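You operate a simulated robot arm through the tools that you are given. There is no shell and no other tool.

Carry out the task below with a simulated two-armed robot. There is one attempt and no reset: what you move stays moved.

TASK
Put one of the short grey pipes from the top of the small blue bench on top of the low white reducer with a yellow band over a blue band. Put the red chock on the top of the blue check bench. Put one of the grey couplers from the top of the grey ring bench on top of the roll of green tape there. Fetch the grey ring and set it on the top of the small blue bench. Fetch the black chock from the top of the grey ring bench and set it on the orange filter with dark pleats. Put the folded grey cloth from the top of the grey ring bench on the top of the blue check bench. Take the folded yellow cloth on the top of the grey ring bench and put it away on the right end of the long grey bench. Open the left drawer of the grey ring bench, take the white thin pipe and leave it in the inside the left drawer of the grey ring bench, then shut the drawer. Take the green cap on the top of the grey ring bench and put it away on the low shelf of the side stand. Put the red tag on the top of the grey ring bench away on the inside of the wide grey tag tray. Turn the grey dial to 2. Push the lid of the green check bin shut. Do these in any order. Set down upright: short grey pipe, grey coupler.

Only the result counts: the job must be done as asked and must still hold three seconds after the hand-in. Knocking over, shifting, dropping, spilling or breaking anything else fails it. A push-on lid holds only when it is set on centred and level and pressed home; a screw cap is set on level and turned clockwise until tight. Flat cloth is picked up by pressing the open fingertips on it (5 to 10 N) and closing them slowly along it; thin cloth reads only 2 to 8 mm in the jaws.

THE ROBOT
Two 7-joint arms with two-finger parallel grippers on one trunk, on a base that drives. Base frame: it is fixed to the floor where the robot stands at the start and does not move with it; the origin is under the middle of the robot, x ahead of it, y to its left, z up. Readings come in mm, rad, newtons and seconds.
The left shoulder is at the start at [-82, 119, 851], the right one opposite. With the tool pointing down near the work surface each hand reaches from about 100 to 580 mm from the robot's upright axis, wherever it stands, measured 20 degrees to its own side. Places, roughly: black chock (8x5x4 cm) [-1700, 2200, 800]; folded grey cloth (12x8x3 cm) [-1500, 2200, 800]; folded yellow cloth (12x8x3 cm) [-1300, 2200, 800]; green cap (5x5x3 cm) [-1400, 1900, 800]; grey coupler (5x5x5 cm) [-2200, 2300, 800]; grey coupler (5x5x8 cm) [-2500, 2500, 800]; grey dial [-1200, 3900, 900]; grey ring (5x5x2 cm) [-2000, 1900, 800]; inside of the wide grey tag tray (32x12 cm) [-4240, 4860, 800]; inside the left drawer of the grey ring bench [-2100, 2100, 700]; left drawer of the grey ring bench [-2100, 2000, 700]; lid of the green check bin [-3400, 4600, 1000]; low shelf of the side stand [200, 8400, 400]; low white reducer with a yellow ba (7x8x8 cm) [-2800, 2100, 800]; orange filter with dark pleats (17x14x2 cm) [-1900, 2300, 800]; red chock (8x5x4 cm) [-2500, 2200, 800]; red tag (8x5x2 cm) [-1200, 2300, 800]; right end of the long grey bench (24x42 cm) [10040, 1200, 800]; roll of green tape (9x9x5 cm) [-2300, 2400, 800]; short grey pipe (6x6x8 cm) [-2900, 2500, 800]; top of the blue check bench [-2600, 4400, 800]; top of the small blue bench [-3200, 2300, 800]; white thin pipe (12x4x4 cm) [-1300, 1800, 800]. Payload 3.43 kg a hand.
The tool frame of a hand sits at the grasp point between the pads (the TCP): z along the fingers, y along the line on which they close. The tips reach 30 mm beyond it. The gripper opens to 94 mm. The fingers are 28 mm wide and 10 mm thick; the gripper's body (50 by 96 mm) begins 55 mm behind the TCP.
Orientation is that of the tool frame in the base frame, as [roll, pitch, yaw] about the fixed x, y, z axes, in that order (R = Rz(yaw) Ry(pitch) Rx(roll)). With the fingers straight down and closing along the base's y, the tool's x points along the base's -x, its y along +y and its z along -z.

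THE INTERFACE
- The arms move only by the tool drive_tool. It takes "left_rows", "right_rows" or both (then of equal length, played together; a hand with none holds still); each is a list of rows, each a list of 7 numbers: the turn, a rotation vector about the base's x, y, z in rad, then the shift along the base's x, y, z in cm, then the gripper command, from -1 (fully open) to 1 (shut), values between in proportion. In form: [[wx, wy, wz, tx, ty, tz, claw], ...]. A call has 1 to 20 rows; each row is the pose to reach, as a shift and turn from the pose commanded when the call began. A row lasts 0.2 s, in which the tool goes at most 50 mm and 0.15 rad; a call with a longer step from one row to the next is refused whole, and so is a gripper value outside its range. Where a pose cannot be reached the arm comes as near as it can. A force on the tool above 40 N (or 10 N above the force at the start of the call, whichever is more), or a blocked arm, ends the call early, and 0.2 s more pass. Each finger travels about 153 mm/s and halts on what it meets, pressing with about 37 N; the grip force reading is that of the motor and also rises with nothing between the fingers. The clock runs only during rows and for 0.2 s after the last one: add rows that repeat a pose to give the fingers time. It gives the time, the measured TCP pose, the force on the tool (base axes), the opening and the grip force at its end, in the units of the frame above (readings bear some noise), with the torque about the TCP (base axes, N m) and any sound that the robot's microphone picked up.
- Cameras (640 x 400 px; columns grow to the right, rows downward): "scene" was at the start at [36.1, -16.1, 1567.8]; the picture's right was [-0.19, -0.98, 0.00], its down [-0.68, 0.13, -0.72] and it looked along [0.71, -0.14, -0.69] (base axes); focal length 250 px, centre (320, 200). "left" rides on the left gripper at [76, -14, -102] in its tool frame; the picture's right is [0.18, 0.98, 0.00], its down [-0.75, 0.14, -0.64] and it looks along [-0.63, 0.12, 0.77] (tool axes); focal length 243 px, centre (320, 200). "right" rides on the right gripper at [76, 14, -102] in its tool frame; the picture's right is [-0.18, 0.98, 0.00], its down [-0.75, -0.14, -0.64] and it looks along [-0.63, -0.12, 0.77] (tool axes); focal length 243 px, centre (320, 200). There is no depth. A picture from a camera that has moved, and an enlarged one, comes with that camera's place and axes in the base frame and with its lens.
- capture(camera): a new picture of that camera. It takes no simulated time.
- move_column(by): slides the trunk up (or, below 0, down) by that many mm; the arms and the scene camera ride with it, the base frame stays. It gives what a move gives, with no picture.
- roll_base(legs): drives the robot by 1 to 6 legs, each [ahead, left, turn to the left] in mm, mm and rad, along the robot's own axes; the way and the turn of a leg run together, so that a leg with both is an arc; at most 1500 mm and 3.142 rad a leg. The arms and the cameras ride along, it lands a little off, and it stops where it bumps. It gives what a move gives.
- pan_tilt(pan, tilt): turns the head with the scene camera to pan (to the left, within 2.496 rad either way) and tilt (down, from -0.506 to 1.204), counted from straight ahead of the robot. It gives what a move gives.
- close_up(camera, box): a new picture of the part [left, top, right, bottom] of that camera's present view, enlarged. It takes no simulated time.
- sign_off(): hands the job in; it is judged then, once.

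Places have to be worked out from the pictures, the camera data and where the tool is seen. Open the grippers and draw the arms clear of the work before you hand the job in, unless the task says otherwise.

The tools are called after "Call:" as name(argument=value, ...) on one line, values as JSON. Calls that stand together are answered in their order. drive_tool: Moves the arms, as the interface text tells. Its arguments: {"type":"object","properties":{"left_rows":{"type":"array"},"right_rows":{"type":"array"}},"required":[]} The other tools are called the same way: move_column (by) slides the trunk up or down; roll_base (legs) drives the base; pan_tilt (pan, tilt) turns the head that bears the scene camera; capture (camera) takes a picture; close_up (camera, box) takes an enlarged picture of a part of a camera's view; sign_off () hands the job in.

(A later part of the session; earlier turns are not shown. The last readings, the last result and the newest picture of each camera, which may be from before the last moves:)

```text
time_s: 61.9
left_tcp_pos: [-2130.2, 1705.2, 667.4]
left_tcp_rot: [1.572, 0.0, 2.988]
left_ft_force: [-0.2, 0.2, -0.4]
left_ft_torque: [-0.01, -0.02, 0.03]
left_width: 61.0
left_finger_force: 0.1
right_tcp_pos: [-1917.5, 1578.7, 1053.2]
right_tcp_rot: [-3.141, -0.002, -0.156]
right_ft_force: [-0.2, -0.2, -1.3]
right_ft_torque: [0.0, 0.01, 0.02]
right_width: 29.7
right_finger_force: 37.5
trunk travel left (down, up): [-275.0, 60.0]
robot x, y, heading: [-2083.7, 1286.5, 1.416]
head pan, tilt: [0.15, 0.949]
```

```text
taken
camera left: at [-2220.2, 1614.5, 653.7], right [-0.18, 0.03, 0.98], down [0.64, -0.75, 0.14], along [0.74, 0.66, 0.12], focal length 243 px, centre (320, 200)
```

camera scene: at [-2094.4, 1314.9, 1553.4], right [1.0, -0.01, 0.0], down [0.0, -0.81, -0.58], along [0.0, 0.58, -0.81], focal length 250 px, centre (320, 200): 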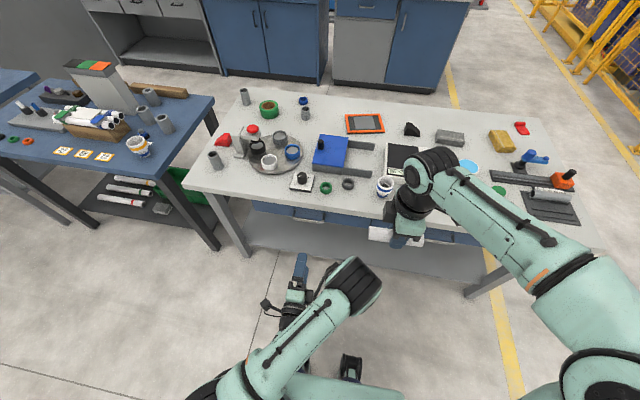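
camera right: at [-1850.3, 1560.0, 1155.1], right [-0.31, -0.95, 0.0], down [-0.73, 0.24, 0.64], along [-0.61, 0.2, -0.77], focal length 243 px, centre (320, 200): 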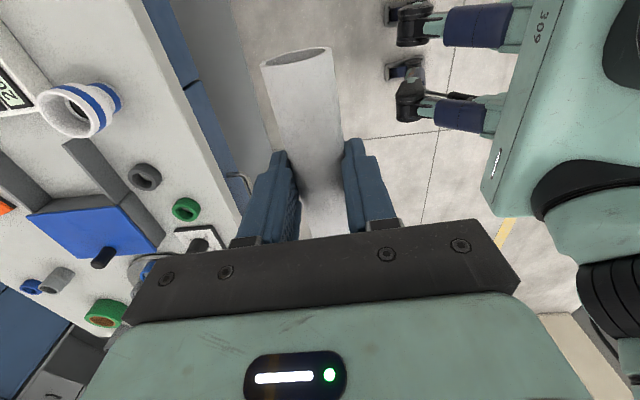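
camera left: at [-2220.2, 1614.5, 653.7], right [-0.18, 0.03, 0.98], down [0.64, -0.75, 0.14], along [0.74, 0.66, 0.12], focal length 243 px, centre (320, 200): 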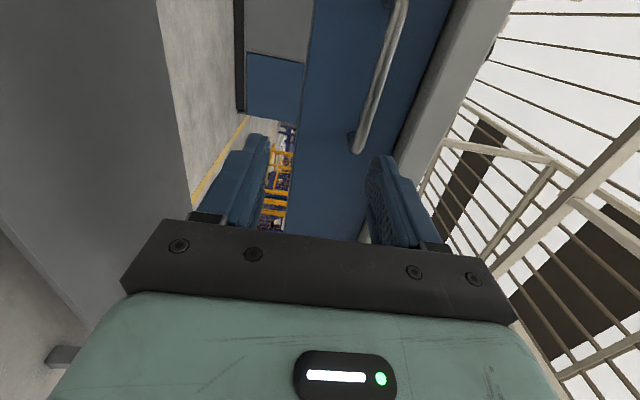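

Seen from here the bar is at z ≈ 712. I raise to that height, narrow the opening to 40 mm, and come up close to check alignment before straddling it.

Call:
drive_tool(left_rows=[[0, 0, 0, 0, 0, 2.2, 0.15], [0, 0, 0, 0, 0, 4.5, 0.15], [0, 0, 0, 0, 3, 4.5, 0.15], [0, 0, 0, 0, 5.5, 4.5, 0.15], [0, 0, 0, 0, 7, 4.5, 0.15], [0, 0, 0, 0, 7, 4.5, 0.15]])

Call:
capture(camera="left")

Call:
close_up(camera="scene", box=[230, 180, 390, 280])

```text
time_s: 63.3
left_tcp_pos: [-2127.8, 1772.9, 712.8]
left_tcp_rot: [1.571, -0.001, 2.987]
left_ft_force: [0.2, 0.8, 0.4]
left_ft_torque: [-0.03, 0.0, -0.01]
left_width: 39.8
left_finger_force: 0.0
right_tcp_pos: [-1917.0, 1579.6, 1053.5]
right_tcp_rot: [-3.141, -0.002, -0.154]
right_ft_force: [-0.3, 0.5, -0.5]
right_ft_torque: [-0.02, 0.03, 0.02]
right_width: 29.4
right_finger_force: 37.0
trunk travel left (down, up): [-275.0, 60.0]
robot x, y, heading: [-2084.5, 1283.4, 1.414]
head pan, tilt: [0.15, 0.949]
```

```text
taken
camera left: at [-2218.5, 1682.6, 698.2], right [-0.18, 0.03, 0.98], down [0.65, -0.75, 0.14], along [0.74, 0.66, 0.12], focal length 243 px, centre (320, 200)
```

left: 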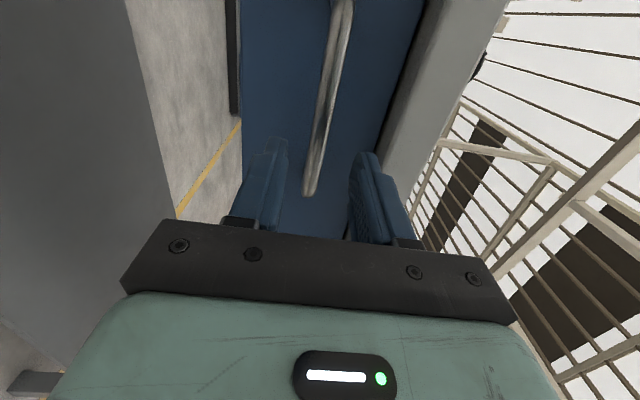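

```text
4.00 times, centred on (310, 230) of scene
camera zoom: at [-2093.1, 1313.7, 1553.3], right [1.0, -0.01, 0.0], down [0.0, -0.81, -0.58], along [0.0, 0.58, -0.81], focal length 1001 px, centre (360, 80)
```

zoom: 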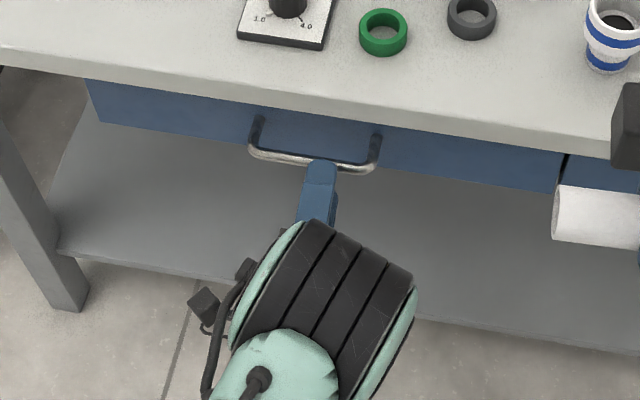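

The bar lies just ahead, centred between the fingers. I advance 32 mm and close on it.

Call:
drive_tool(left_rows=[[0, 0, 0, 0.2, 1.5, 0, 0.15], [0, 0, 0, 0.4, 2.6, 0, 0.15], [0, 0, 0, 0.5, 3.2, 0, 0.15], [0, 0, 0, 0.5, 3.2, 0, 0.5], [0, 0, 0, 0.5, 3.2, 0, 0.8], [0, 0, 0, 0.5, 3.2, 0, 1], [0, 0, 0, 0.5, 3.2, 0, 1]])

Call:
capture(camera="left")

```text
time_s: 64.9
left_tcp_pos: [-2122.8, 1804.4, 710.4]
left_tcp_rot: [1.578, 0.001, 2.986]
left_ft_force: [1.0, -0.5, -13.2]
left_ft_torque: [-0.25, 0.01, -0.02]
left_width: 11.7
left_finger_force: 45.1
right_tcp_pos: [-1917.4, 1580.3, 1052.6]
right_tcp_rot: [3.141, -0.001, -0.154]
right_ft_force: [0.2, 0.6, -0.4]
right_ft_torque: [0.01, -0.01, -0.01]
right_width: 29.9
right_finger_force: 37.1
trunk travel left (down, up): [-275.0, 60.0]
robot x, y, heading: [-2084.4, 1284.7, 1.412]
head pan, tilt: [0.15, 0.949]
```

```text
taken
camera left: at [-2213.8, 1713.2, 696.7], right [-0.18, 0.03, 0.98], down [0.65, -0.75, 0.14], along [0.74, 0.66, 0.11], focal length 243 px, centre (320, 200)
```

left: 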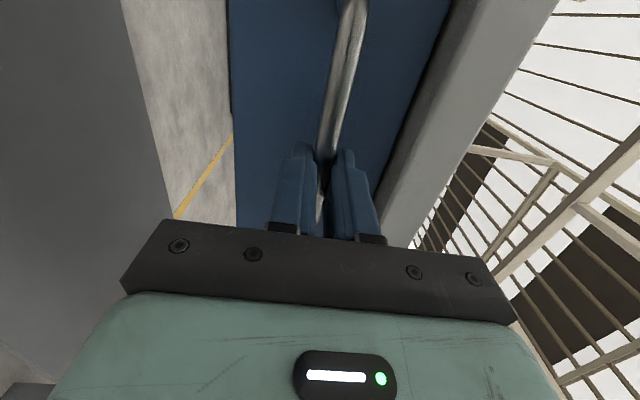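

The bar is gripped (11.7 mm). I pull the drawer straight out along the bench's normal.

Call:
drive_tool(left_rows=[[0, 0, 0, -0.16, -1, 0, 1], [0, 0, 0, -0.31, -2, 0, 1], [0, 0, 0, -0.62, -4, 0, 1], [0, 0, 0, -0.94, -6, 0, 1], [0, 0, 0, -1.25, -8, 0, 1], [0, 0, 0, -1.56, -10, 0, 1], [0, 0, 0, -1.87, -12, 0, 1], [0, 0, 0, -2.18, -14, 0, 1], [0, 0, 0, -2.5, -16, 0, 1], [0, 0, 0, -2.5, -16, 0, 1]])

Call:
capture(camera="scene")

```text
time_s: 67.1
left_tcp_pos: [-2152.6, 1644.6, 710.5]
left_tcp_rot: [1.576, -0.003, 2.997]
left_ft_force: [-32.8, 5.0, -11.4]
left_ft_torque: [-0.22, -0.16, 0.41]
left_width: 11.6
left_finger_force: 44.6
right_tcp_pos: [-1919.9, 1580.6, 1053.0]
right_tcp_rot: [3.142, -0.005, -0.153]
right_ft_force: [-0.6, -0.4, -0.1]
right_ft_torque: [0.02, 0.03, -0.02]
right_width: 29.9
right_finger_force: 37.0
trunk travel left (down, up): [-275.0, 60.0]
robot x, y, heading: [-2087.8, 1286.9, 1.421]
head pan, tilt: [0.15, 0.949]
```

```text
taken
camera scene: at [-2097.1, 1315.5, 1553.3], right [1.0, -0.01, 0.0], down [0.0, -0.81, -0.58], along [0.01, 0.58, -0.81], focal length 250 px, centre (320, 200)
```

scene: 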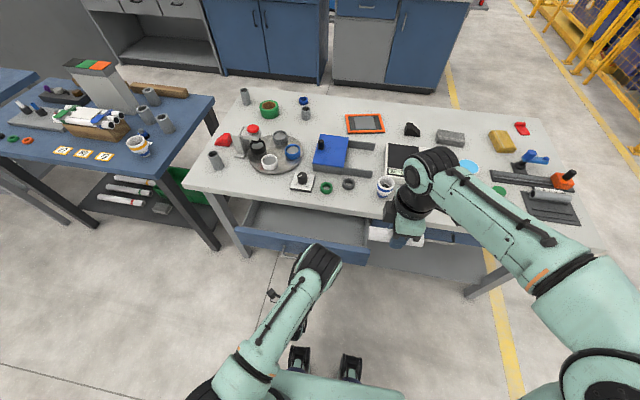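

The drawer came out 160 mm; a sideways load says its true slide direction leans a bit more to −x. I pull 60 mm more along that corrected direction.

Call:
drive_tool(left_rows=[[0, 0, 0, -0.6, -1, 0, 1], [0, 0, 0, -0.8, -2, 0, 1], [0, 0, 0, -1.0, -3, 0, 1], [0, 0, 0, -1.2, -4, 0, 1], [0, 0, 0, -1.4, -5, 0, 1], [0, 0, 0, -1.6, -6, 0, 1], [0, 0, 0, -1.6, -6, 0, 1]])

Call:
capture(camera="scene")

```text
time_s: 68.7
left_tcp_pos: [-2164.0, 1583.8, 709.3]
left_tcp_rot: [1.578, 0.001, 2.987]
left_ft_force: [-8.6, 1.7, -22.6]
left_ft_torque: [-0.28, 0.27, -1.25]
left_width: 11.9
left_finger_force: 44.9
right_tcp_pos: [-1918.5, 1581.0, 1053.6]
right_tcp_rot: [3.14, -0.003, -0.156]
right_ft_force: [0.8, 0.7, -0.1]
right_ft_torque: [0.01, -0.01, 0.02]
right_width: 29.8
right_finger_force: 37.1
trunk travel left (down, up): [-275.0, 60.0]
robot x, y, heading: [-2086.0, 1282.7, 1.417]
head pan, tilt: [0.15, 0.949]
```

```text
taken
camera scene: at [-2094.4, 1315.2, 1553.2], right [1.0, -0.01, 0.0], down [0.0, -0.81, -0.58], along [0.0, 0.58, -0.81], focal length 250 px, centre (320, 200)
```

scene: 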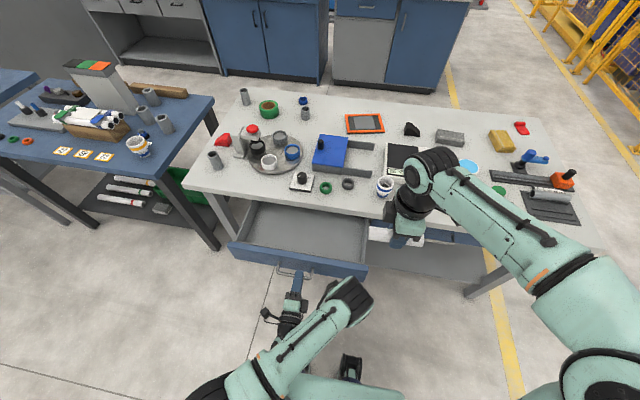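

The drawer is 220 mm open. I open the left fingers, back the base off 90 mm to clear the handle, and look.

Call:
drive_tool(left_rows=[[0, 0, 0, 0, 0, 0, 0.7], [0, 0, 0, 0, 0, 0, 0.3], [0, 0, 0, 0, 0, 0, 0], [0, 0, 0, 0, 0, 0, 0], [0, 0, 0, 0, 0, 0, 0]])

Call:
roll_base(legs=[[-100, 0, 0]])

Call:
capture(camera="scene")

Call:
capture(camera="left")

```text
time_s: 69.9
left_tcp_pos: [-2164.4, 1585.5, 712.3]
left_tcp_rot: [1.571, -0.001, 2.986]
left_ft_force: [-0.3, 0.6, -0.5]
left_ft_torque: [0.0, 0.02, 0.01]
left_width: 46.8
left_finger_force: 0.0
right_tcp_pos: [-1917.3, 1579.2, 1053.4]
right_tcp_rot: [-3.141, -0.002, -0.156]
right_ft_force: [-0.3, 0.8, 0.1]
right_ft_torque: [0.0, -0.01, 0.01]
right_width: 29.7
right_finger_force: 36.6
trunk travel left (down, up): [-275.0, 60.0]
robot x, y, heading: [-2086.1, 1280.8, 1.415]
head pan, tilt: [0.15, 0.949]
```

```text
time_s: 71.1
left_tcp_pos: [-2178.4, 1487.6, 712.5]
left_tcp_rot: [1.572, 0.001, 2.985]
left_ft_force: [0.5, -0.2, -0.2]
left_ft_torque: [0.04, 0.01, -0.03]
left_width: 46.9
left_finger_force: 0.1
right_tcp_pos: [-1932.5, 1482.0, 1053.6]
right_tcp_rot: [3.142, -0.001, -0.156]
right_ft_force: [1.3, -0.3, -0.7]
right_ft_torque: [0.02, -0.01, 0.0]
right_width: 29.7
right_finger_force: 37.2
trunk travel left (down, up): [-275.0, 60.0]
robot x, y, heading: [-2105.9, 1186.3, 1.417]
head pan, tilt: [0.15, 0.949]
```

```text
taken
camera scene: at [-2108.6, 1215.8, 1553.4], right [1.0, -0.01, 0.0], down [0.0, -0.81, -0.58], along [0.0, 0.58, -0.81], focal length 250 px, centre (320, 200)
```

scene: 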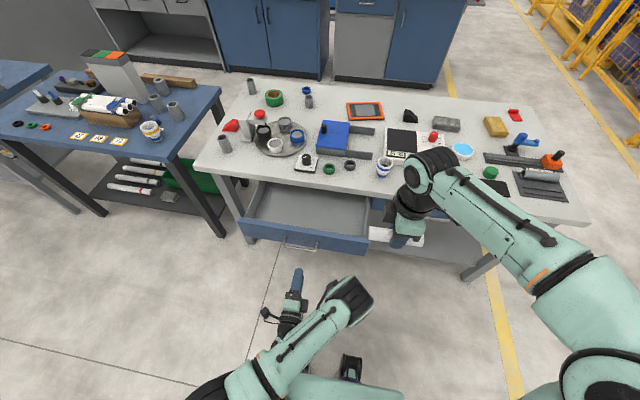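

```text
taken
camera left: at [-2269.3, 1397.0, 698.0], right [-0.18, 0.03, 0.98], down [0.64, -0.75, 0.14], along [0.74, 0.66, 0.12], focal length 243 px, centre (320, 200)
```

left: 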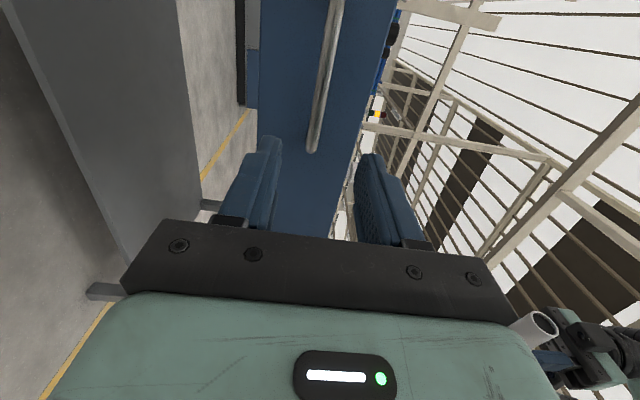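

Everything is clear: drawer open, hand free. I return 85 mm forward so that the open left fingers straddle the bar again, ready for the push, and I can place the pipe with the right hand.

Call:
roll_base(legs=[[85, 0, 0]])

Call:
capture(camera="scene")

Call:
capture(camera="left")

```text
time_s: 72.1
left_tcp_pos: [-2163.9, 1571.9, 710.3]
left_tcp_rot: [1.571, 0.0, 2.986]
left_ft_force: [-0.1, -0.2, -0.4]
left_ft_torque: [-0.03, -0.01, 0.01]
left_width: 47.0
left_finger_force: 0.0
right_tcp_pos: [-1918.3, 1565.9, 1053.7]
right_tcp_rot: [3.14, 0.0, -0.157]
right_ft_force: [-0.3, 0.1, -0.7]
right_ft_torque: [-0.03, 0.02, 0.05]
right_width: 29.8
right_finger_force: 37.2
trunk travel left (down, up): [-275.0, 60.0]
robot x, y, heading: [-2090.0, 1270.7, 1.416]
head pan, tilt: [0.15, 0.949]
```

```text
taken
camera scene: at [-2095.1, 1301.3, 1553.3], right [1.0, -0.01, 0.0], down [-0.01, -0.81, -0.58], along [0.0, 0.58, -0.81], focal length 250 px, centre (320, 200)
```

scene: 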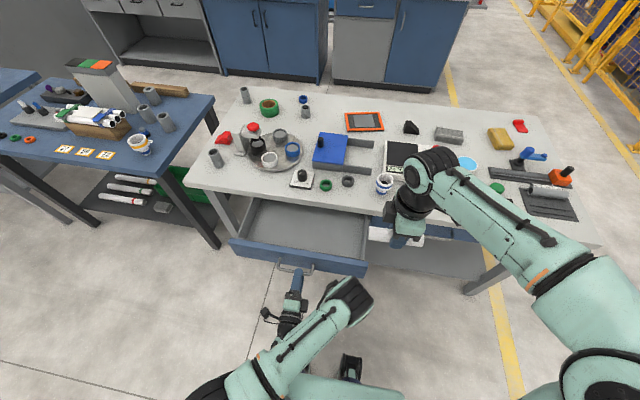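

```text
taken
camera left: at [-2255.7, 1481.7, 697.7], right [-0.18, 0.03, 0.98], down [0.64, -0.75, 0.14], along [0.74, 0.66, 0.12], focal length 243 px, centre (320, 200)
```

left: 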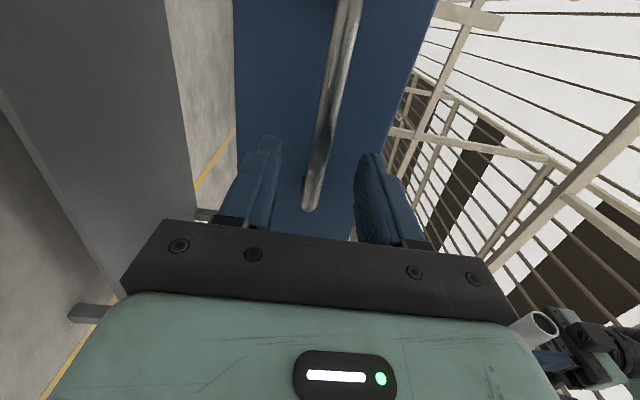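

The drawer interior spans roughly y 1650–1807 at x −2030. I carry the pipe over (−2030, 1728) and lower to above the drawer.

Call:
drive_tool(right_rows=[[0, 0, 0, -2, 3, -2, 1], [0, 0, 0, -4, 6, -4, 1], [0, 0, 0, -6, 9, -7, 1], [0, 0, 0, -8, 12, -10, 1], [0, 0, 0, -10, 14, -13, 1], [0, 0, -0.02, -11.2, 16.2, -16, 1], [0, 0, -0.02, -11.2, 16.2, -20, 1], [0, 0, -0.02, -11.2, 16.2, -24, 1], [0, 0, -0.02, -11.2, 16.2, -27, 1], [0, 0, -0.02, -11.2, 16.2, -27, 1]])

Call:
capture(camera="scene")

Call:
capture(camera="right")

```text
time_s: 74.3
left_tcp_pos: [-2165.7, 1571.5, 712.5]
left_tcp_rot: [1.572, -0.002, 2.985]
left_ft_force: [-0.4, 0.3, -0.7]
left_ft_torque: [0.0, 0.02, -0.02]
left_width: 47.1
left_finger_force: 0.1
right_tcp_pos: [-2030.3, 1728.5, 784.9]
right_tcp_rot: [-3.141, -0.001, -0.177]
right_ft_force: [-0.1, 0.3, -0.4]
right_ft_torque: [0.02, -0.02, -0.01]
right_width: 29.8
right_finger_force: 37.1
trunk travel left (down, up): [-275.0, 60.0]
robot x, y, heading: [-2086.2, 1268.6, 1.417]
head pan, tilt: [0.15, 0.949]
```

```text
taken
camera scene: at [-2095.2, 1300.4, 1553.4], right [1.0, -0.01, 0.0], down [-0.01, -0.81, -0.58], along [0.0, 0.58, -0.81], focal length 250 px, centre (320, 200)
```

scene: 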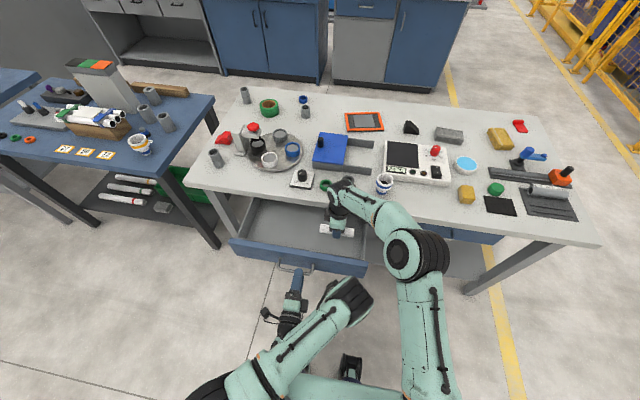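

```text
taken
camera right: at [-1958.6, 1702.2, 886.3], right [-0.35, -0.94, 0.0], down [-0.72, 0.27, 0.64], along [-0.6, 0.23, -0.77], focal length 243 px, centre (320, 200)
```

right: 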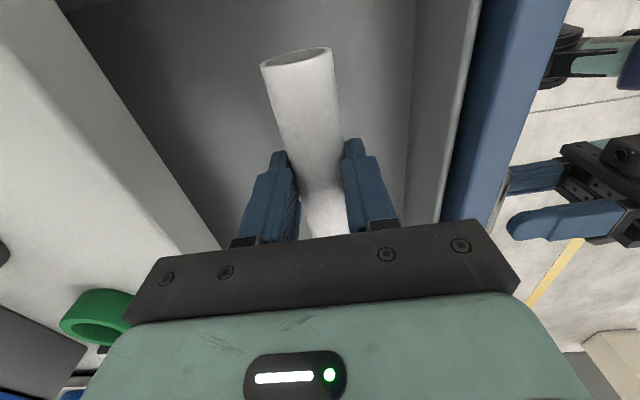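

The pipe hangs inside the drawer opening. I shift 10 mm toward the front panel and lower carefully until contact.

Call:
drive_tool(right_rows=[[0, 0, 0, 0, -0.8, -2, 1], [0, 0, 0, 0, -0.8, -4, 1], [0, 0, 0, 0, -0.8, -5.5, 1], [0, 0, 0, 0, -0.8, -7, 1], [0, 0, 0, 0, -0.8, -8, 1], [0, 0, 0, 0, -0.8, -8.5, 1], [0, 0, 0, 0, -0.8, -9, 1], [0, 0, 0, 0, -0.8, -9.5, 1], [0, 0, 0, 0, -0.8, -10, 1], [0, 0, 0, 0, -0.8, -10.5, 1]])

Call:
capture(camera="right")

```text
time_s: 76.1
left_tcp_pos: [-2163.8, 1571.6, 711.5]
left_tcp_rot: [1.57, 0.0, 2.985]
left_ft_force: [-0.2, -0.2, 0.2]
left_ft_torque: [0.0, -0.03, -0.01]
left_width: 47.1
left_finger_force: 0.1
right_tcp_pos: [-2029.0, 1723.8, 698.1]
right_tcp_rot: [-3.13, 0.003, -0.177]
right_ft_force: [3.0, -1.6, 12.0]
right_ft_torque: [-0.17, 0.05, 0.03]
right_width: 29.8
right_finger_force: 36.4
trunk travel left (down, up): [-275.0, 60.0]
robot x, y, heading: [-2087.9, 1271.6, 1.412]
head pan, tilt: [0.15, 0.949]
stopped in row 8 (right hand): the force on the tool passed its limit at 46 N (the readings are from after the stop); the commanded pose is now the measured one
```

```text
taken
camera right: at [-1957.4, 1696.5, 799.4], right [-0.36, -0.93, -0.01], down [-0.72, 0.27, 0.64], along [-0.6, 0.24, -0.76], focal length 243 px, centre (320, 200)
```

right: 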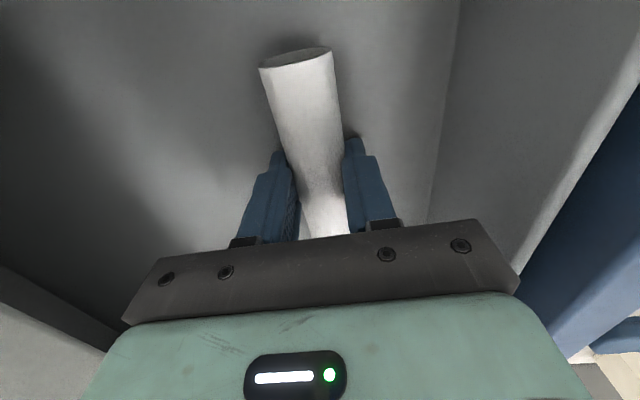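

Contact with the drawer floor (tips about z 668). I open the fingers slightly and rise.

Call:
drive_tool(right_rows=[[0, 0, 0, 0, 0, 0.1, 0.6], [0, 0, 0, 0, 0, 0.2, 0.2], [0, 0, 0, 0, 0, 0.2, 0.1], [0, 0, 0, 0, 0, 0.2, 0.1], [0, 0, 0, 0, 0, 2, 0.1], [0, 0, 0, 0, 0, 5, 0.1], [0, 0, 0, 0, 0, 9, 0.1], [0, 0, 0, 0, 0, 13, 0.1], [0, 0, 0, 0, 0, 17, 0.1], [0, 0, 0, 0, 0, 21, 0.1], [0, 0, 0, 2, -2, 25, 0.1], [0, 0, 0, 4, -4, 28, 0.1], [0, 0, 0, 7, -7, 30, 0.1], [0, 0, 0, 10, -10, 32, 0.1], [0, 0, 0, 12, -13, 34, 0.1]])

Call:
capture(camera="scene")

Call:
capture(camera="right")

```text
time_s: 79.3
left_tcp_pos: [-2164.4, 1572.5, 712.3]
left_tcp_rot: [1.57, -0.001, 2.984]
left_ft_force: [0.2, -0.4, 0.0]
left_ft_torque: [0.0, 0.01, 0.0]
left_width: 46.8
left_finger_force: 0.1
right_tcp_pos: [-1909.2, 1594.2, 1036.0]
right_tcp_rot: [-3.133, 0.002, -0.178]
right_ft_force: [-0.2, 0.5, 0.1]
right_ft_torque: [0.0, 0.01, 0.0]
right_width: 42.3
right_finger_force: 0.0
trunk travel left (down, up): [-275.0, 60.0]
robot x, y, heading: [-2087.0, 1271.0, 1.417]
head pan, tilt: [0.15, 0.949]
```

```text
taken
camera scene: at [-2094.8, 1299.3, 1553.3], right [1.0, -0.01, 0.0], down [-0.01, -0.81, -0.58], along [0.0, 0.58, -0.81], focal length 250 px, centre (320, 200)
```

scene: 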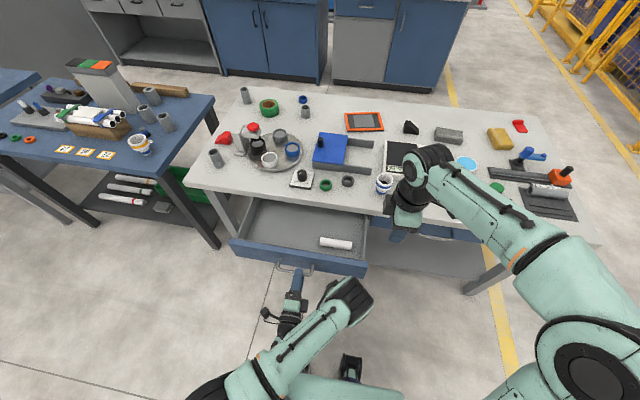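

```text
taken
camera right: at [-1837.9, 1566.8, 1136.7], right [-0.35, -0.93, -0.01], down [-0.72, 0.27, 0.64], along [-0.6, 0.23, -0.76], focal length 243 px, centre (320, 200)
```

right: 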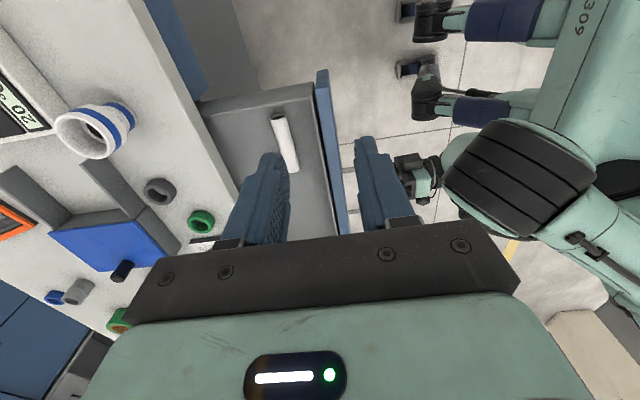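

The pipe lies in the drawer. I advance the left hand 13 mm, grip the bar again and push the drawer shut.

Call:
drive_tool(left_rows=[[0, 0, 0, 0.1, 0.7, 0, 0], [0, 0, 0, 0.2, 1.3, 0, 0], [0, 0, 0, 0.2, 1.3, 0, 0.5], [0, 0, 0, 0.2, 1.3, 0, 0.9], [0, 0, 0, 0.2, 1.3, 0, 0.9], [0, 0, 0, 0.4, 2.5, 0, 0.9], [0, 0, 0, 0.8, 4.5, 0, 0.9], [0, 0, 0, 1.2, 6.5, 0, 0.9], [0, 0, 0, 1.5, 8.5, 0, 0.9], [0, 0, 0, 1.9, 10.5, 0, 0.9], [0, 0, 0, 2.3, 12.5, 0, 0.9], [0, 0, 0, 2.7, 14.5, 0, 0.9], [0, 0, 0, 3.0, 16.5, 0, 0.9], [0, 0, 0, 3.4, 18.5, 0, 0.9], [0, 0, 0, 3.8, 20.5, 0, 0.9], [0, 0, 0, 4.0, 21.8, 0, 0.9], [0, 0, 0, 4.1, 22.5, 0, 0.9], [0, 0, 0, 4.2, 23, 0, 0.9], [0, 0, 0, 4.3, 23.4, 0, 0.9]])

Call:
capture(camera="scene")

Call:
capture(camera="left")

```text
time_s: 83.3
left_tcp_pos: [-2119.6, 1805.8, 709.6]
left_tcp_rot: [1.577, -0.004, 2.981]
left_ft_force: [14.9, -3.6, -22.1]
left_ft_torque: [-0.24, -0.11, -0.06]
left_width: 11.5
left_finger_force: 45.2
right_tcp_pos: [-1908.5, 1596.8, 1034.0]
right_tcp_rot: [-3.134, 0.001, -0.179]
right_ft_force: [0.4, -0.2, -0.2]
right_ft_torque: [0.01, 0.01, 0.01]
right_width: 42.5
right_finger_force: 0.0
trunk travel left (down, up): [-275.0, 60.0]
robot x, y, heading: [-2090.4, 1270.4, 1.414]
head pan, tilt: [0.15, 0.949]
```

```text
taken
camera scene: at [-2093.6, 1302.1, 1553.3], right [1.0, -0.01, 0.0], down [-0.01, -0.81, -0.58], along [0.0, 0.58, -0.81], focal length 250 px, centre (320, 200)
```

scene: 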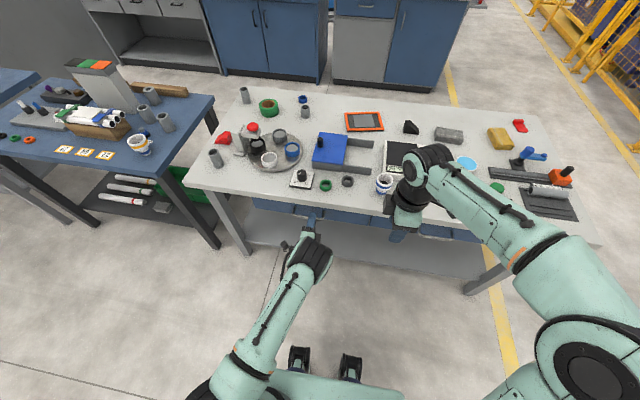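

```text
taken
camera left: at [-2211.4, 1715.8, 696.8], right [-0.18, 0.03, 0.98], down [0.64, -0.75, 0.14], along [0.75, 0.66, 0.11], focal length 243 px, centre (320, 200)
```

left: 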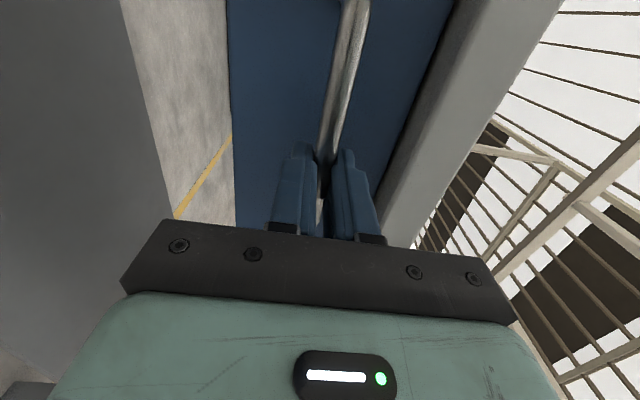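

The drawer is at about its starting closed position. I push a further centimetre to make sure it is against its stop.

Call:
drive_tool(left_rows=[[0, 0, 0, -0.2, 0.4, 0, 0.9], [0, 0, 0, -0.2, 0.8, 0, 0.9], [0, 0, 0, -0.2, 1.2, 0, 0.9], [0, 0, 0, -0.2, 1.6, 0, 0.9]])

Call:
close_up(camera="scene", box=[230, 160, 390, 260])

```text
time_s: 84.0
left_tcp_pos: [-2122.2, 1809.7, 710.8]
left_tcp_rot: [1.575, 0.003, 2.981]
left_ft_force: [2.1, -12.6, 3.7]
left_ft_torque: [0.16, 0.19, 0.74]
left_width: 11.6
left_finger_force: 44.9
right_tcp_pos: [-1910.0, 1593.9, 1036.4]
right_tcp_rot: [-3.132, 0.002, -0.178]
right_ft_force: [-0.3, 0.2, -0.7]
right_ft_torque: [0.02, -0.04, 0.02]
right_width: 42.4
right_finger_force: 0.0
trunk travel left (down, up): [-275.0, 60.0]
robot x, y, heading: [-2086.2, 1269.5, 1.41]
head pan, tilt: [0.15, 0.949]
stopped in row 3 (left hand): the force on the tool passed its limit at 51 N (the readings are from after the stop); the commanded pose is now the measured one
```

```text
4.00 times, centred on (310, 210) of scene
camera zoom: at [-2095.3, 1298.1, 1553.8], right [1.0, -0.01, 0.0], down [-0.01, -0.81, -0.58], along [0.0, 0.58, -0.81], focal length 1001 px, centre (360, 160)
```

zoom: 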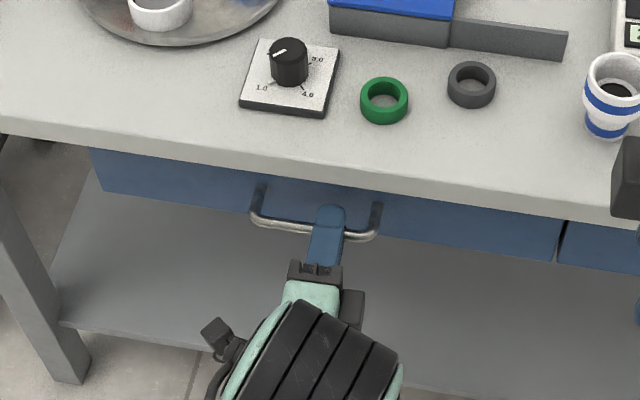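

The drawer is firmly shut. I release the bar, draw the left hand back, and turn it tool-down again while raising it.

Call:
drive_tool(left_rows=[[0, 0, 0, 0, 0, 0, 0.3], [0, 0, 0, 0, 0, 0, 0], [0, 0, 0, 0, 0, 0, 0], [0, 0, 0, -0.4, -3, 0, 0], [0, 0, 0, -0.9, -6, 0, 0], [0, 0, 0, -1.4, -9, 0, 0], [0, 0, 0, -1.8, -12, 0, 0]])

Call:
drive_tool(left_rows=[[-0.0921, -0.0671, 0.0806, 0, -0.5, 2, -0.5], [-0.1843, -0.1342, 0.1612, 0, -1, 4, -0.5], [-0.2764, -0.2014, 0.2418, 0, -1.5, 6, -0.5], [-0.3685, -0.2685, 0.3224, 0, -2, 8, -0.5], [-0.4607, -0.3356, 0.403, 0, -2.5, 10, -0.5], [-0.5528, -0.4027, 0.4836, 0, -3, 12, -0.5], [-0.6449, -0.4698, 0.5642, 0, -3, 14, -0.5], [-0.7371, -0.537, 0.6448, 0, -3, 16, -0.5], [-0.8292, -0.6041, 0.7254, 0, -3, 18, -0.5], [-0.9213, -0.6712, 0.806, 0, -3, 20, -0.5], [-1.0135, -0.7383, 0.8866, 0, -3, 22, -0.5], [-1.1056, -0.8054, 0.9672, 0, -3, 24, -0.5], [-1.1977, -0.8726, 1.0478, 0, -3, 26, -0.5], [-1.2899, -0.9397, 1.1284, 0, -3, 28, -0.5], [-1.382, -1.0068, 1.209, 0, -3, 30, -0.5], [-1.382, -1.0068, 1.209, 0, -3, 34, -0.5]])

Call:
capture(camera="scene")

```text
time_s: 85.5
left_tcp_pos: [-2139.3, 1689.0, 712.9]
left_tcp_rot: [1.574, 0.001, 2.979]
left_ft_force: [0.7, 0.6, 0.4]
left_ft_torque: [-0.01, 0.0, -0.02]
left_width: 47.2
left_finger_force: 0.0
right_tcp_pos: [-1909.9, 1594.5, 1036.0]
right_tcp_rot: [-3.133, 0.001, -0.178]
right_ft_force: [-0.2, 0.4, 0.4]
right_ft_torque: [-0.01, -0.01, -0.01]
right_width: 42.4
right_finger_force: 0.0
trunk travel left (down, up): [-275.0, 60.0]
robot x, y, heading: [-2090.7, 1271.7, 1.412]
head pan, tilt: [0.15, 0.949]
```

```text
time_s: 89.0
left_tcp_pos: [-2141.9, 1661.1, 1048.9]
left_tcp_rot: [-3.137, 0.004, -1.727]
left_ft_force: [-0.4, 0.7, 0.6]
left_ft_torque: [-0.01, -0.02, 0.03]
left_width: 70.5
left_finger_force: 0.0
right_tcp_pos: [-1910.0, 1593.3, 1035.0]
right_tcp_rot: [-3.133, 0.002, -0.177]
right_ft_force: [-0.4, 0.1, -0.1]
right_ft_torque: [0.0, -0.01, 0.01]
right_width: 42.2
right_finger_force: 0.2
trunk travel left (down, up): [-275.0, 60.0]
robot x, y, heading: [-2089.6, 1269.5, 1.409]
head pan, tilt: [0.15, 0.949]
```

```text
taken
camera scene: at [-2094.9, 1299.2, 1553.3], right [1.0, -0.01, 0.0], down [-0.01, -0.81, -0.58], along [0.0, 0.58, -0.81], focal length 250 px, centre (320, 200)
```

scene: 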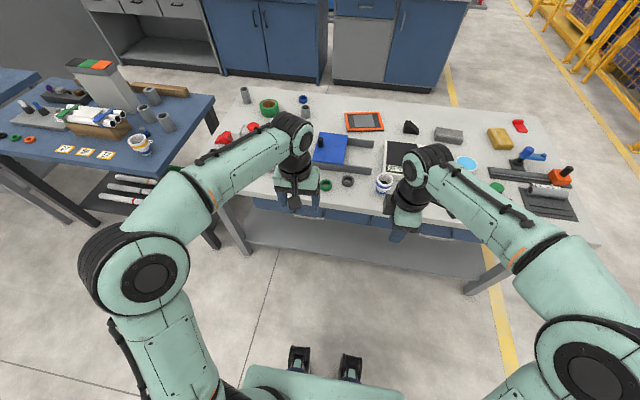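

The left hand is back in its normal pose. I turn the base slightly to match the bench and move in so the left hand can reach the grey ring near (−1984, 1927).

Call:
roll_base(legs=[[0, 0, -0.025], [235, -82, 0]])

Call:
capture(camera="left")

Call:
capture(camera="scene")

```text
time_s: 91.1
left_tcp_pos: [-2011.8, 1878.3, 1048.0]
left_tcp_rot: [-3.135, 0.006, -1.745]
left_ft_force: [-0.7, -0.1, 0.1]
left_ft_torque: [-0.01, 0.01, 0.0]
left_width: 70.4
left_finger_force: 0.0
right_tcp_pos: [-1780.3, 1806.9, 1033.7]
right_tcp_rot: [-3.132, 0.001, -0.198]
right_ft_force: [0.0, 0.6, 0.9]
right_ft_torque: [-0.04, 0.03, -0.02]
right_width: 42.2
right_finger_force: 0.0
trunk travel left (down, up): [-275.0, 60.0]
robot x, y, heading: [-1964.8, 1484.5, 1.392]
head pan, tilt: [0.15, 0.949]
```

```text
taken
camera left: at [-2010.2, 1799.5, 1150.5], right [-1.0, -0.01, -0.01], down [-0.01, 0.76, 0.65], along [0.0, 0.65, -0.76], focal length 243 px, centre (320, 200)
```

left: 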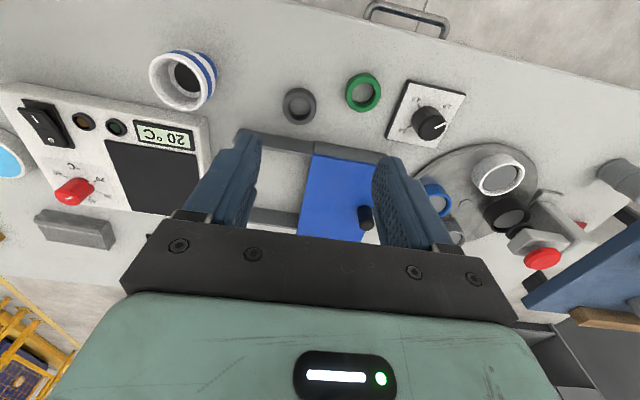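

```text
taken
camera scene: at [-1970.9, 1515.9, 1553.3], right [1.0, -0.03, 0.0], down [-0.02, -0.81, -0.58], along [0.02, 0.58, -0.81], focal length 250 px, centre (320, 200)
```

scene: 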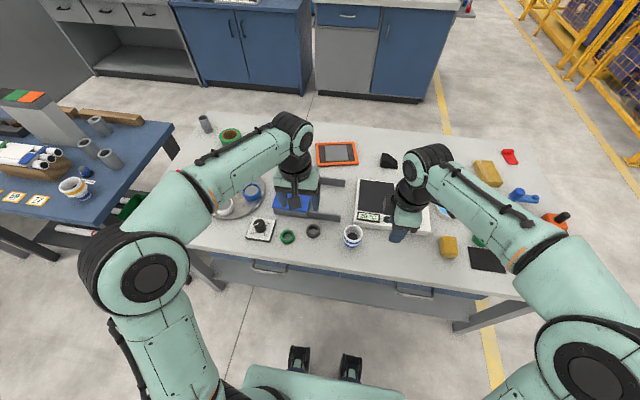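

The ring measures to (−1978, 1922) in both views. I move above it, lower to tips ≈ z 800, and check.

Call:
drive_tool(left_rows=[[0, 0, 0, 1.7, 2.2, -2, -0.5], [0, 0, 0, 3.3, 4.3, -5, -0.5], [0, 0, 0, 3.3, 4.3, -9, -0.5], [0, 0, 0, 3.3, 4.3, -13, -0.5], [0, 0, 0, 3.3, 4.3, -16, -0.5], [0, 0, 0, 3.3, 4.3, -18, -0.5], [0, 0, 0, 3.3, 4.3, -18, -0.5]])

Call:
capture(camera="left")

```text
time_s: 92.7
left_tcp_pos: [-1980.2, 1919.3, 868.8]
left_tcp_rot: [-3.136, 0.006, -1.746]
left_ft_force: [-0.5, 1.2, -0.4]
left_ft_torque: [-0.02, -0.04, -0.02]
left_width: 70.3
left_finger_force: 0.1
right_tcp_pos: [-1779.7, 1805.9, 1035.2]
right_tcp_rot: [-3.134, 0.001, -0.198]
right_ft_force: [0.2, 0.3, 0.6]
right_ft_torque: [0.01, 0.02, -0.03]
right_width: 42.3
right_finger_force: 0.1
trunk travel left (down, up): [-275.0, 60.0]
robot x, y, heading: [-1962.2, 1487.9, 1.391]
head pan, tilt: [0.15, 0.949]
```

```text
taken
camera left: at [-1978.6, 1839.2, 970.2], right [-1.0, -0.01, -0.01], down [-0.01, 0.76, 0.65], along [0.0, 0.65, -0.76], focal length 243 px, centre (320, 200)
```

left: 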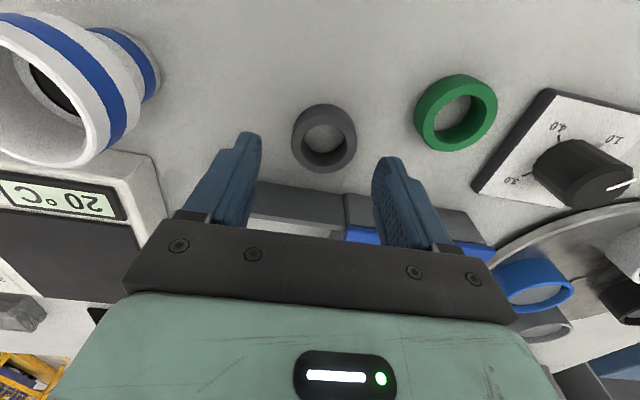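

Well aligned. I lower to TCP z ≈ 826 and close on the ring.

Call:
drive_tool(left_rows=[[0, 0, 0, -0.3, 0, -2, -0.5], [0, 0, 0, -0.3, 0, -3.2, -0.5], [0, 0, 0, -0.3, 0, -3.8, -0.5], [0, 0, 0, -0.3, 0, -4.3, -0.5], [0, 0, 0, -0.3, 0, -4.3, -0.5]])

Call:
capture(camera="left")

```text
time_s: 93.9
left_tcp_pos: [-1982.2, 1920.3, 830.0]
left_tcp_rot: [-3.136, 0.012, -1.747]
left_ft_force: [-3.1, -10.7, 18.8]
left_ft_torque: [-0.37, 0.9, 0.43]
left_width: 71.5
left_finger_force: 1.0
right_tcp_pos: [-1780.1, 1805.3, 1036.1]
right_tcp_rot: [-3.13, 0.001, -0.197]
right_ft_force: [0.3, 1.1, -0.4]
right_ft_torque: [0.0, -0.04, 0.01]
right_width: 42.0
right_finger_force: 0.1
trunk travel left (down, up): [-275.0, 60.0]
robot x, y, heading: [-1963.6, 1489.7, 1.394]
head pan, tilt: [0.15, 0.949]
stopped in row 5 (left hand): the force on the tool passed its limit at 44 N (the readings are from after the stop); the commanded pose is now the measured one
```

```text
taken
camera left: at [-1980.7, 1840.6, 932.3], right [-1.0, -0.01, -0.01], down [-0.01, 0.76, 0.65], along [0.0, 0.65, -0.76], focal length 243 px, centre (320, 200)
```

left: 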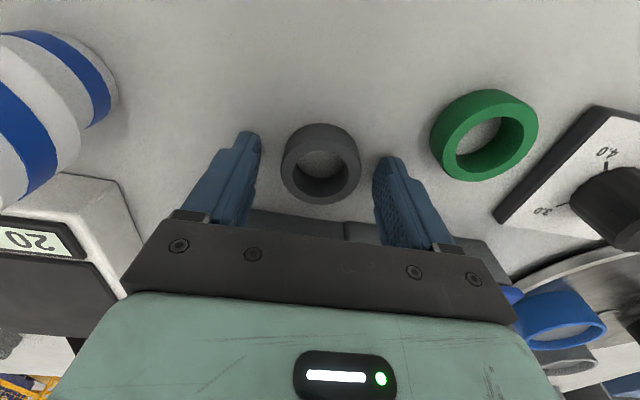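

The tips touched the bench top: its height is z = 800. I rise 3 mm and close on the ring.

Call:
drive_tool(left_rows=[[0, 0, 0, 0, 0, 0.4, -0.5], [0, 0, 0, 0, 0, 0.4, -0.2], [0, 0, 0, 0, 0, 0.4, 0.1], [0, 0, 0, 0, 0, 0.4, 0.3], [0, 0, 0, 0, 0, 0.4, 0.4], [0, 0, 0, 0, 0, 0.4, 0.4]])

Call:
drive_tool(left_rows=[[0, 0, 0, 0, 0, 0.5, 0.5], [0, 0, 0, 0, 0, 2, 0.5], [0, 0, 0, 0, 0, 4, 0.5], [0, 0, 0, 0, 0, 7, 0.5], [0, 0, 0, 0, 0, 11, 0.5], [0, 0, 0, 0, 0, 15, 0.5], [0, 0, 0, 0, 0, 19, 0.5], [0, 0, 0, 0, 0, 22, 0.5]])

Call:
capture(camera="left")

```text
time_s: 95.3
left_tcp_pos: [-1981.6, 1922.4, 830.8]
left_tcp_rot: [-3.136, 0.014, -1.747]
left_ft_force: [-0.5, -0.4, -0.7]
left_ft_torque: [-0.02, -0.02, 0.05]
left_width: 43.8
left_finger_force: 37.1
right_tcp_pos: [-1779.7, 1807.1, 1036.5]
right_tcp_rot: [-3.132, 0.002, -0.197]
right_ft_force: [0.0, 0.0, -0.4]
right_ft_torque: [-0.03, 0.02, 0.04]
right_width: 42.3
right_finger_force: 0.1
trunk travel left (down, up): [-275.0, 60.0]
robot x, y, heading: [-1967.3, 1484.6, 1.39]
head pan, tilt: [0.15, 0.949]
```

```text
time_s: 97.1
left_tcp_pos: [-1984.4, 1919.9, 1056.0]
left_tcp_rot: [-3.137, 0.014, -1.745]
left_ft_force: [0.0, 0.6, 0.3]
left_ft_torque: [-0.03, -0.01, -0.01]
left_width: 43.8
left_finger_force: 37.7
right_tcp_pos: [-1779.4, 1807.1, 1035.4]
right_tcp_rot: [-3.133, 0.002, -0.198]
right_ft_force: [-0.3, 0.9, -0.6]
right_ft_torque: [0.01, -0.02, -0.03]
right_width: 42.3
right_finger_force: 0.1
trunk travel left (down, up): [-275.0, 60.0]
robot x, y, heading: [-1965.8, 1488.1, 1.396]
head pan, tilt: [0.15, 0.949]
```

```text
taken
camera left: at [-1983.0, 1840.0, 1157.6], right [-1.0, -0.01, -0.01], down [-0.01, 0.76, 0.65], along [0.0, 0.65, -0.76], focal length 243 px, centre (320, 200)
```

left: 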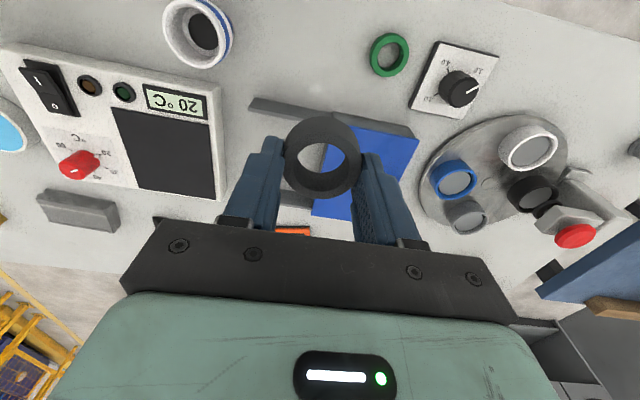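

The ring is held (43.8 mm). Now I strafe left to stand before the gap between the grey bench and the small blue bench.

Call:
roll_base(legs=[[0, 740, 0], [0, 0, -0.02]])

Call:
pan_tilt(pan=0.1, tilt=0.9)

Call:
capture(camera="scene")

Call:
capture(camera="left")

Call:
capture(camera="right")

```text
time_s: 104.5
left_tcp_pos: [-2725.5, 2051.6, 1056.1]
left_tcp_rot: [-3.137, 0.015, -1.76]
left_ft_force: [0.0, -0.4, -0.1]
left_ft_torque: [-0.02, 0.01, 0.01]
left_width: 44.0
left_finger_force: 36.7
right_tcp_pos: [-2524.5, 1934.8, 1034.8]
right_tcp_rot: [-3.132, 0.003, -0.21]
right_ft_force: [0.1, -0.3, 0.3]
right_ft_torque: [-0.01, -0.01, 0.01]
right_width: 42.4
right_finger_force: 0.0
trunk travel left (down, up): [-275.0, 60.0]
robot x, y, heading: [-2712.2, 1620.1, 1.377]
head pan, tilt: [0.15, 0.949]
```

```text
time_s: 105.1
left_tcp_pos: [-2726.6, 2051.5, 1055.1]
left_tcp_rot: [-3.135, 0.012, -1.759]
left_ft_force: [-0.4, 0.4, 0.0]
left_ft_torque: [-0.05, 0.04, 0.0]
left_width: 43.7
left_finger_force: 36.4
right_tcp_pos: [-2525.3, 1936.6, 1036.0]
right_tcp_rot: [-3.133, 0.001, -0.211]
right_ft_force: [0.6, 0.4, 0.0]
right_ft_torque: [0.02, 0.01, -0.01]
right_width: 42.3
right_finger_force: 0.0
trunk travel left (down, up): [-275.0, 60.0]
robot x, y, heading: [-2713.9, 1616.0, 1.378]
head pan, tilt: [0.099, 0.901]
```

```text
taken
camera scene: at [-2714.9, 1649.4, 1557.0], right [1.0, -0.09, 0.0], down [-0.07, -0.78, -0.62], along [0.06, 0.62, -0.78], focal length 250 px, centre (320, 200)
```

scene: 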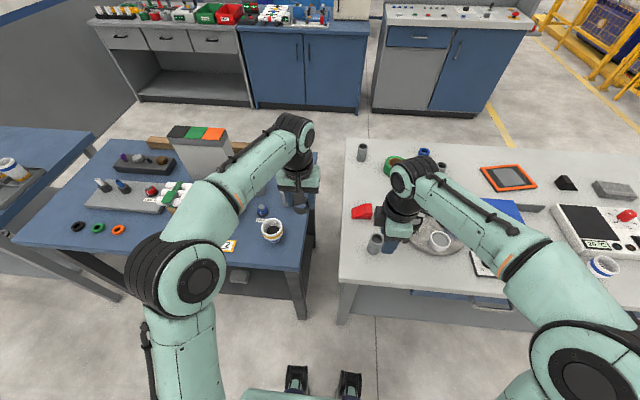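

```text
taken
camera left: at [-2726.1, 1971.9, 1157.1], right [-1.0, 0.0, -0.01], down [0.0, 0.76, 0.65], along [0.01, 0.65, -0.76], focal length 243 px, centre (320, 200)
```

left: 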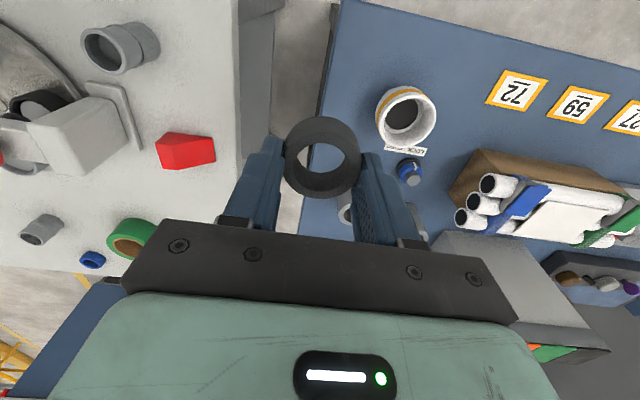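

```text
taken
camera right: at [-2453.3, 1905.8, 1136.5], right [-0.39, -0.92, -0.01], down [-0.71, 0.29, 0.64], along [-0.59, 0.25, -0.76], focal length 243 px, centre (320, 200)
```

right: 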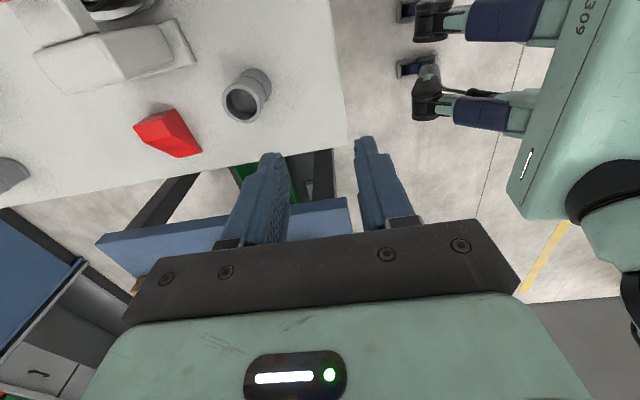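

I now see both targets: the red chock at about (−2507, 2161) and a free spot for the ring on the blue bench near (−2905, 2055). I zoom in on the chock for its orientation.

Call:
close_up(camera="left", box=[100, 80, 260, 200])

Call:
close_up(camera="right", box=[100, 60, 280, 180])

Call:
close_up(camera="left", box=[300, 0, 540, 180])

```text
3.33 times, centred on (180, 140) of left
camera zoom: at [-2726.1, 1971.9, 1157.1], right [-1.0, 0.0, -0.01], down [0.0, 0.76, 0.65], along [0.01, 0.65, -0.76], focal length 809 px, centre (787, 400)
```

zoom: 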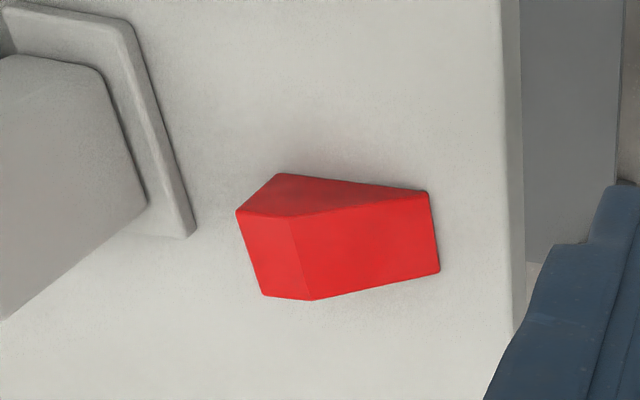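

```text
3.33 times, centred on (190, 120) of right
camera zoom: at [-2453.3, 1905.8, 1136.5], right [-0.39, -0.92, -0.01], down [-0.71, 0.29, 0.64], along [-0.59, 0.25, -0.76], focal length 809 px, centre (753, 467)
```

zoom: 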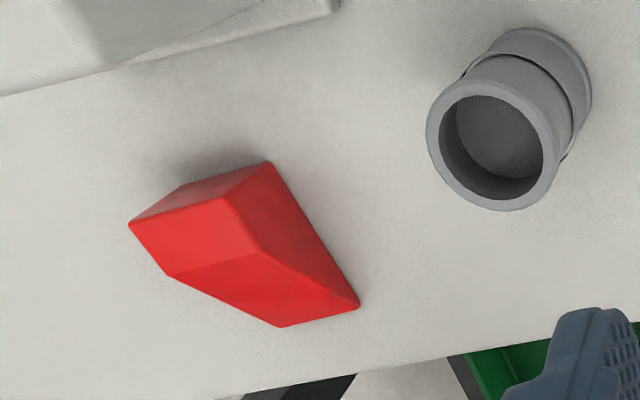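

```text
2.22 times, centred on (420, 90) of left
camera zoom: at [-2726.1, 1971.9, 1157.1], right [-1.0, 0.0, -0.01], down [0.0, 0.76, 0.65], along [0.01, 0.65, -0.76], focal length 539 px, centre (98, 444)
```

zoom: 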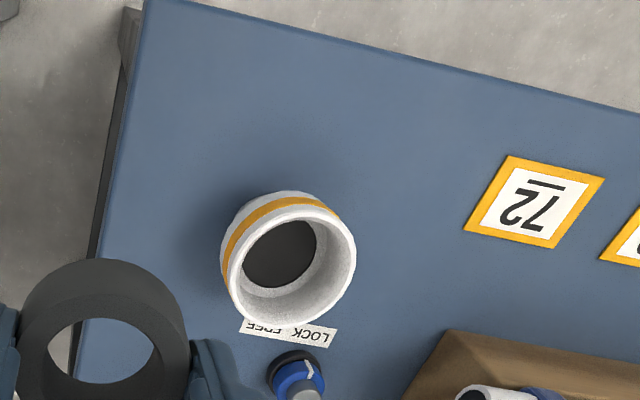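

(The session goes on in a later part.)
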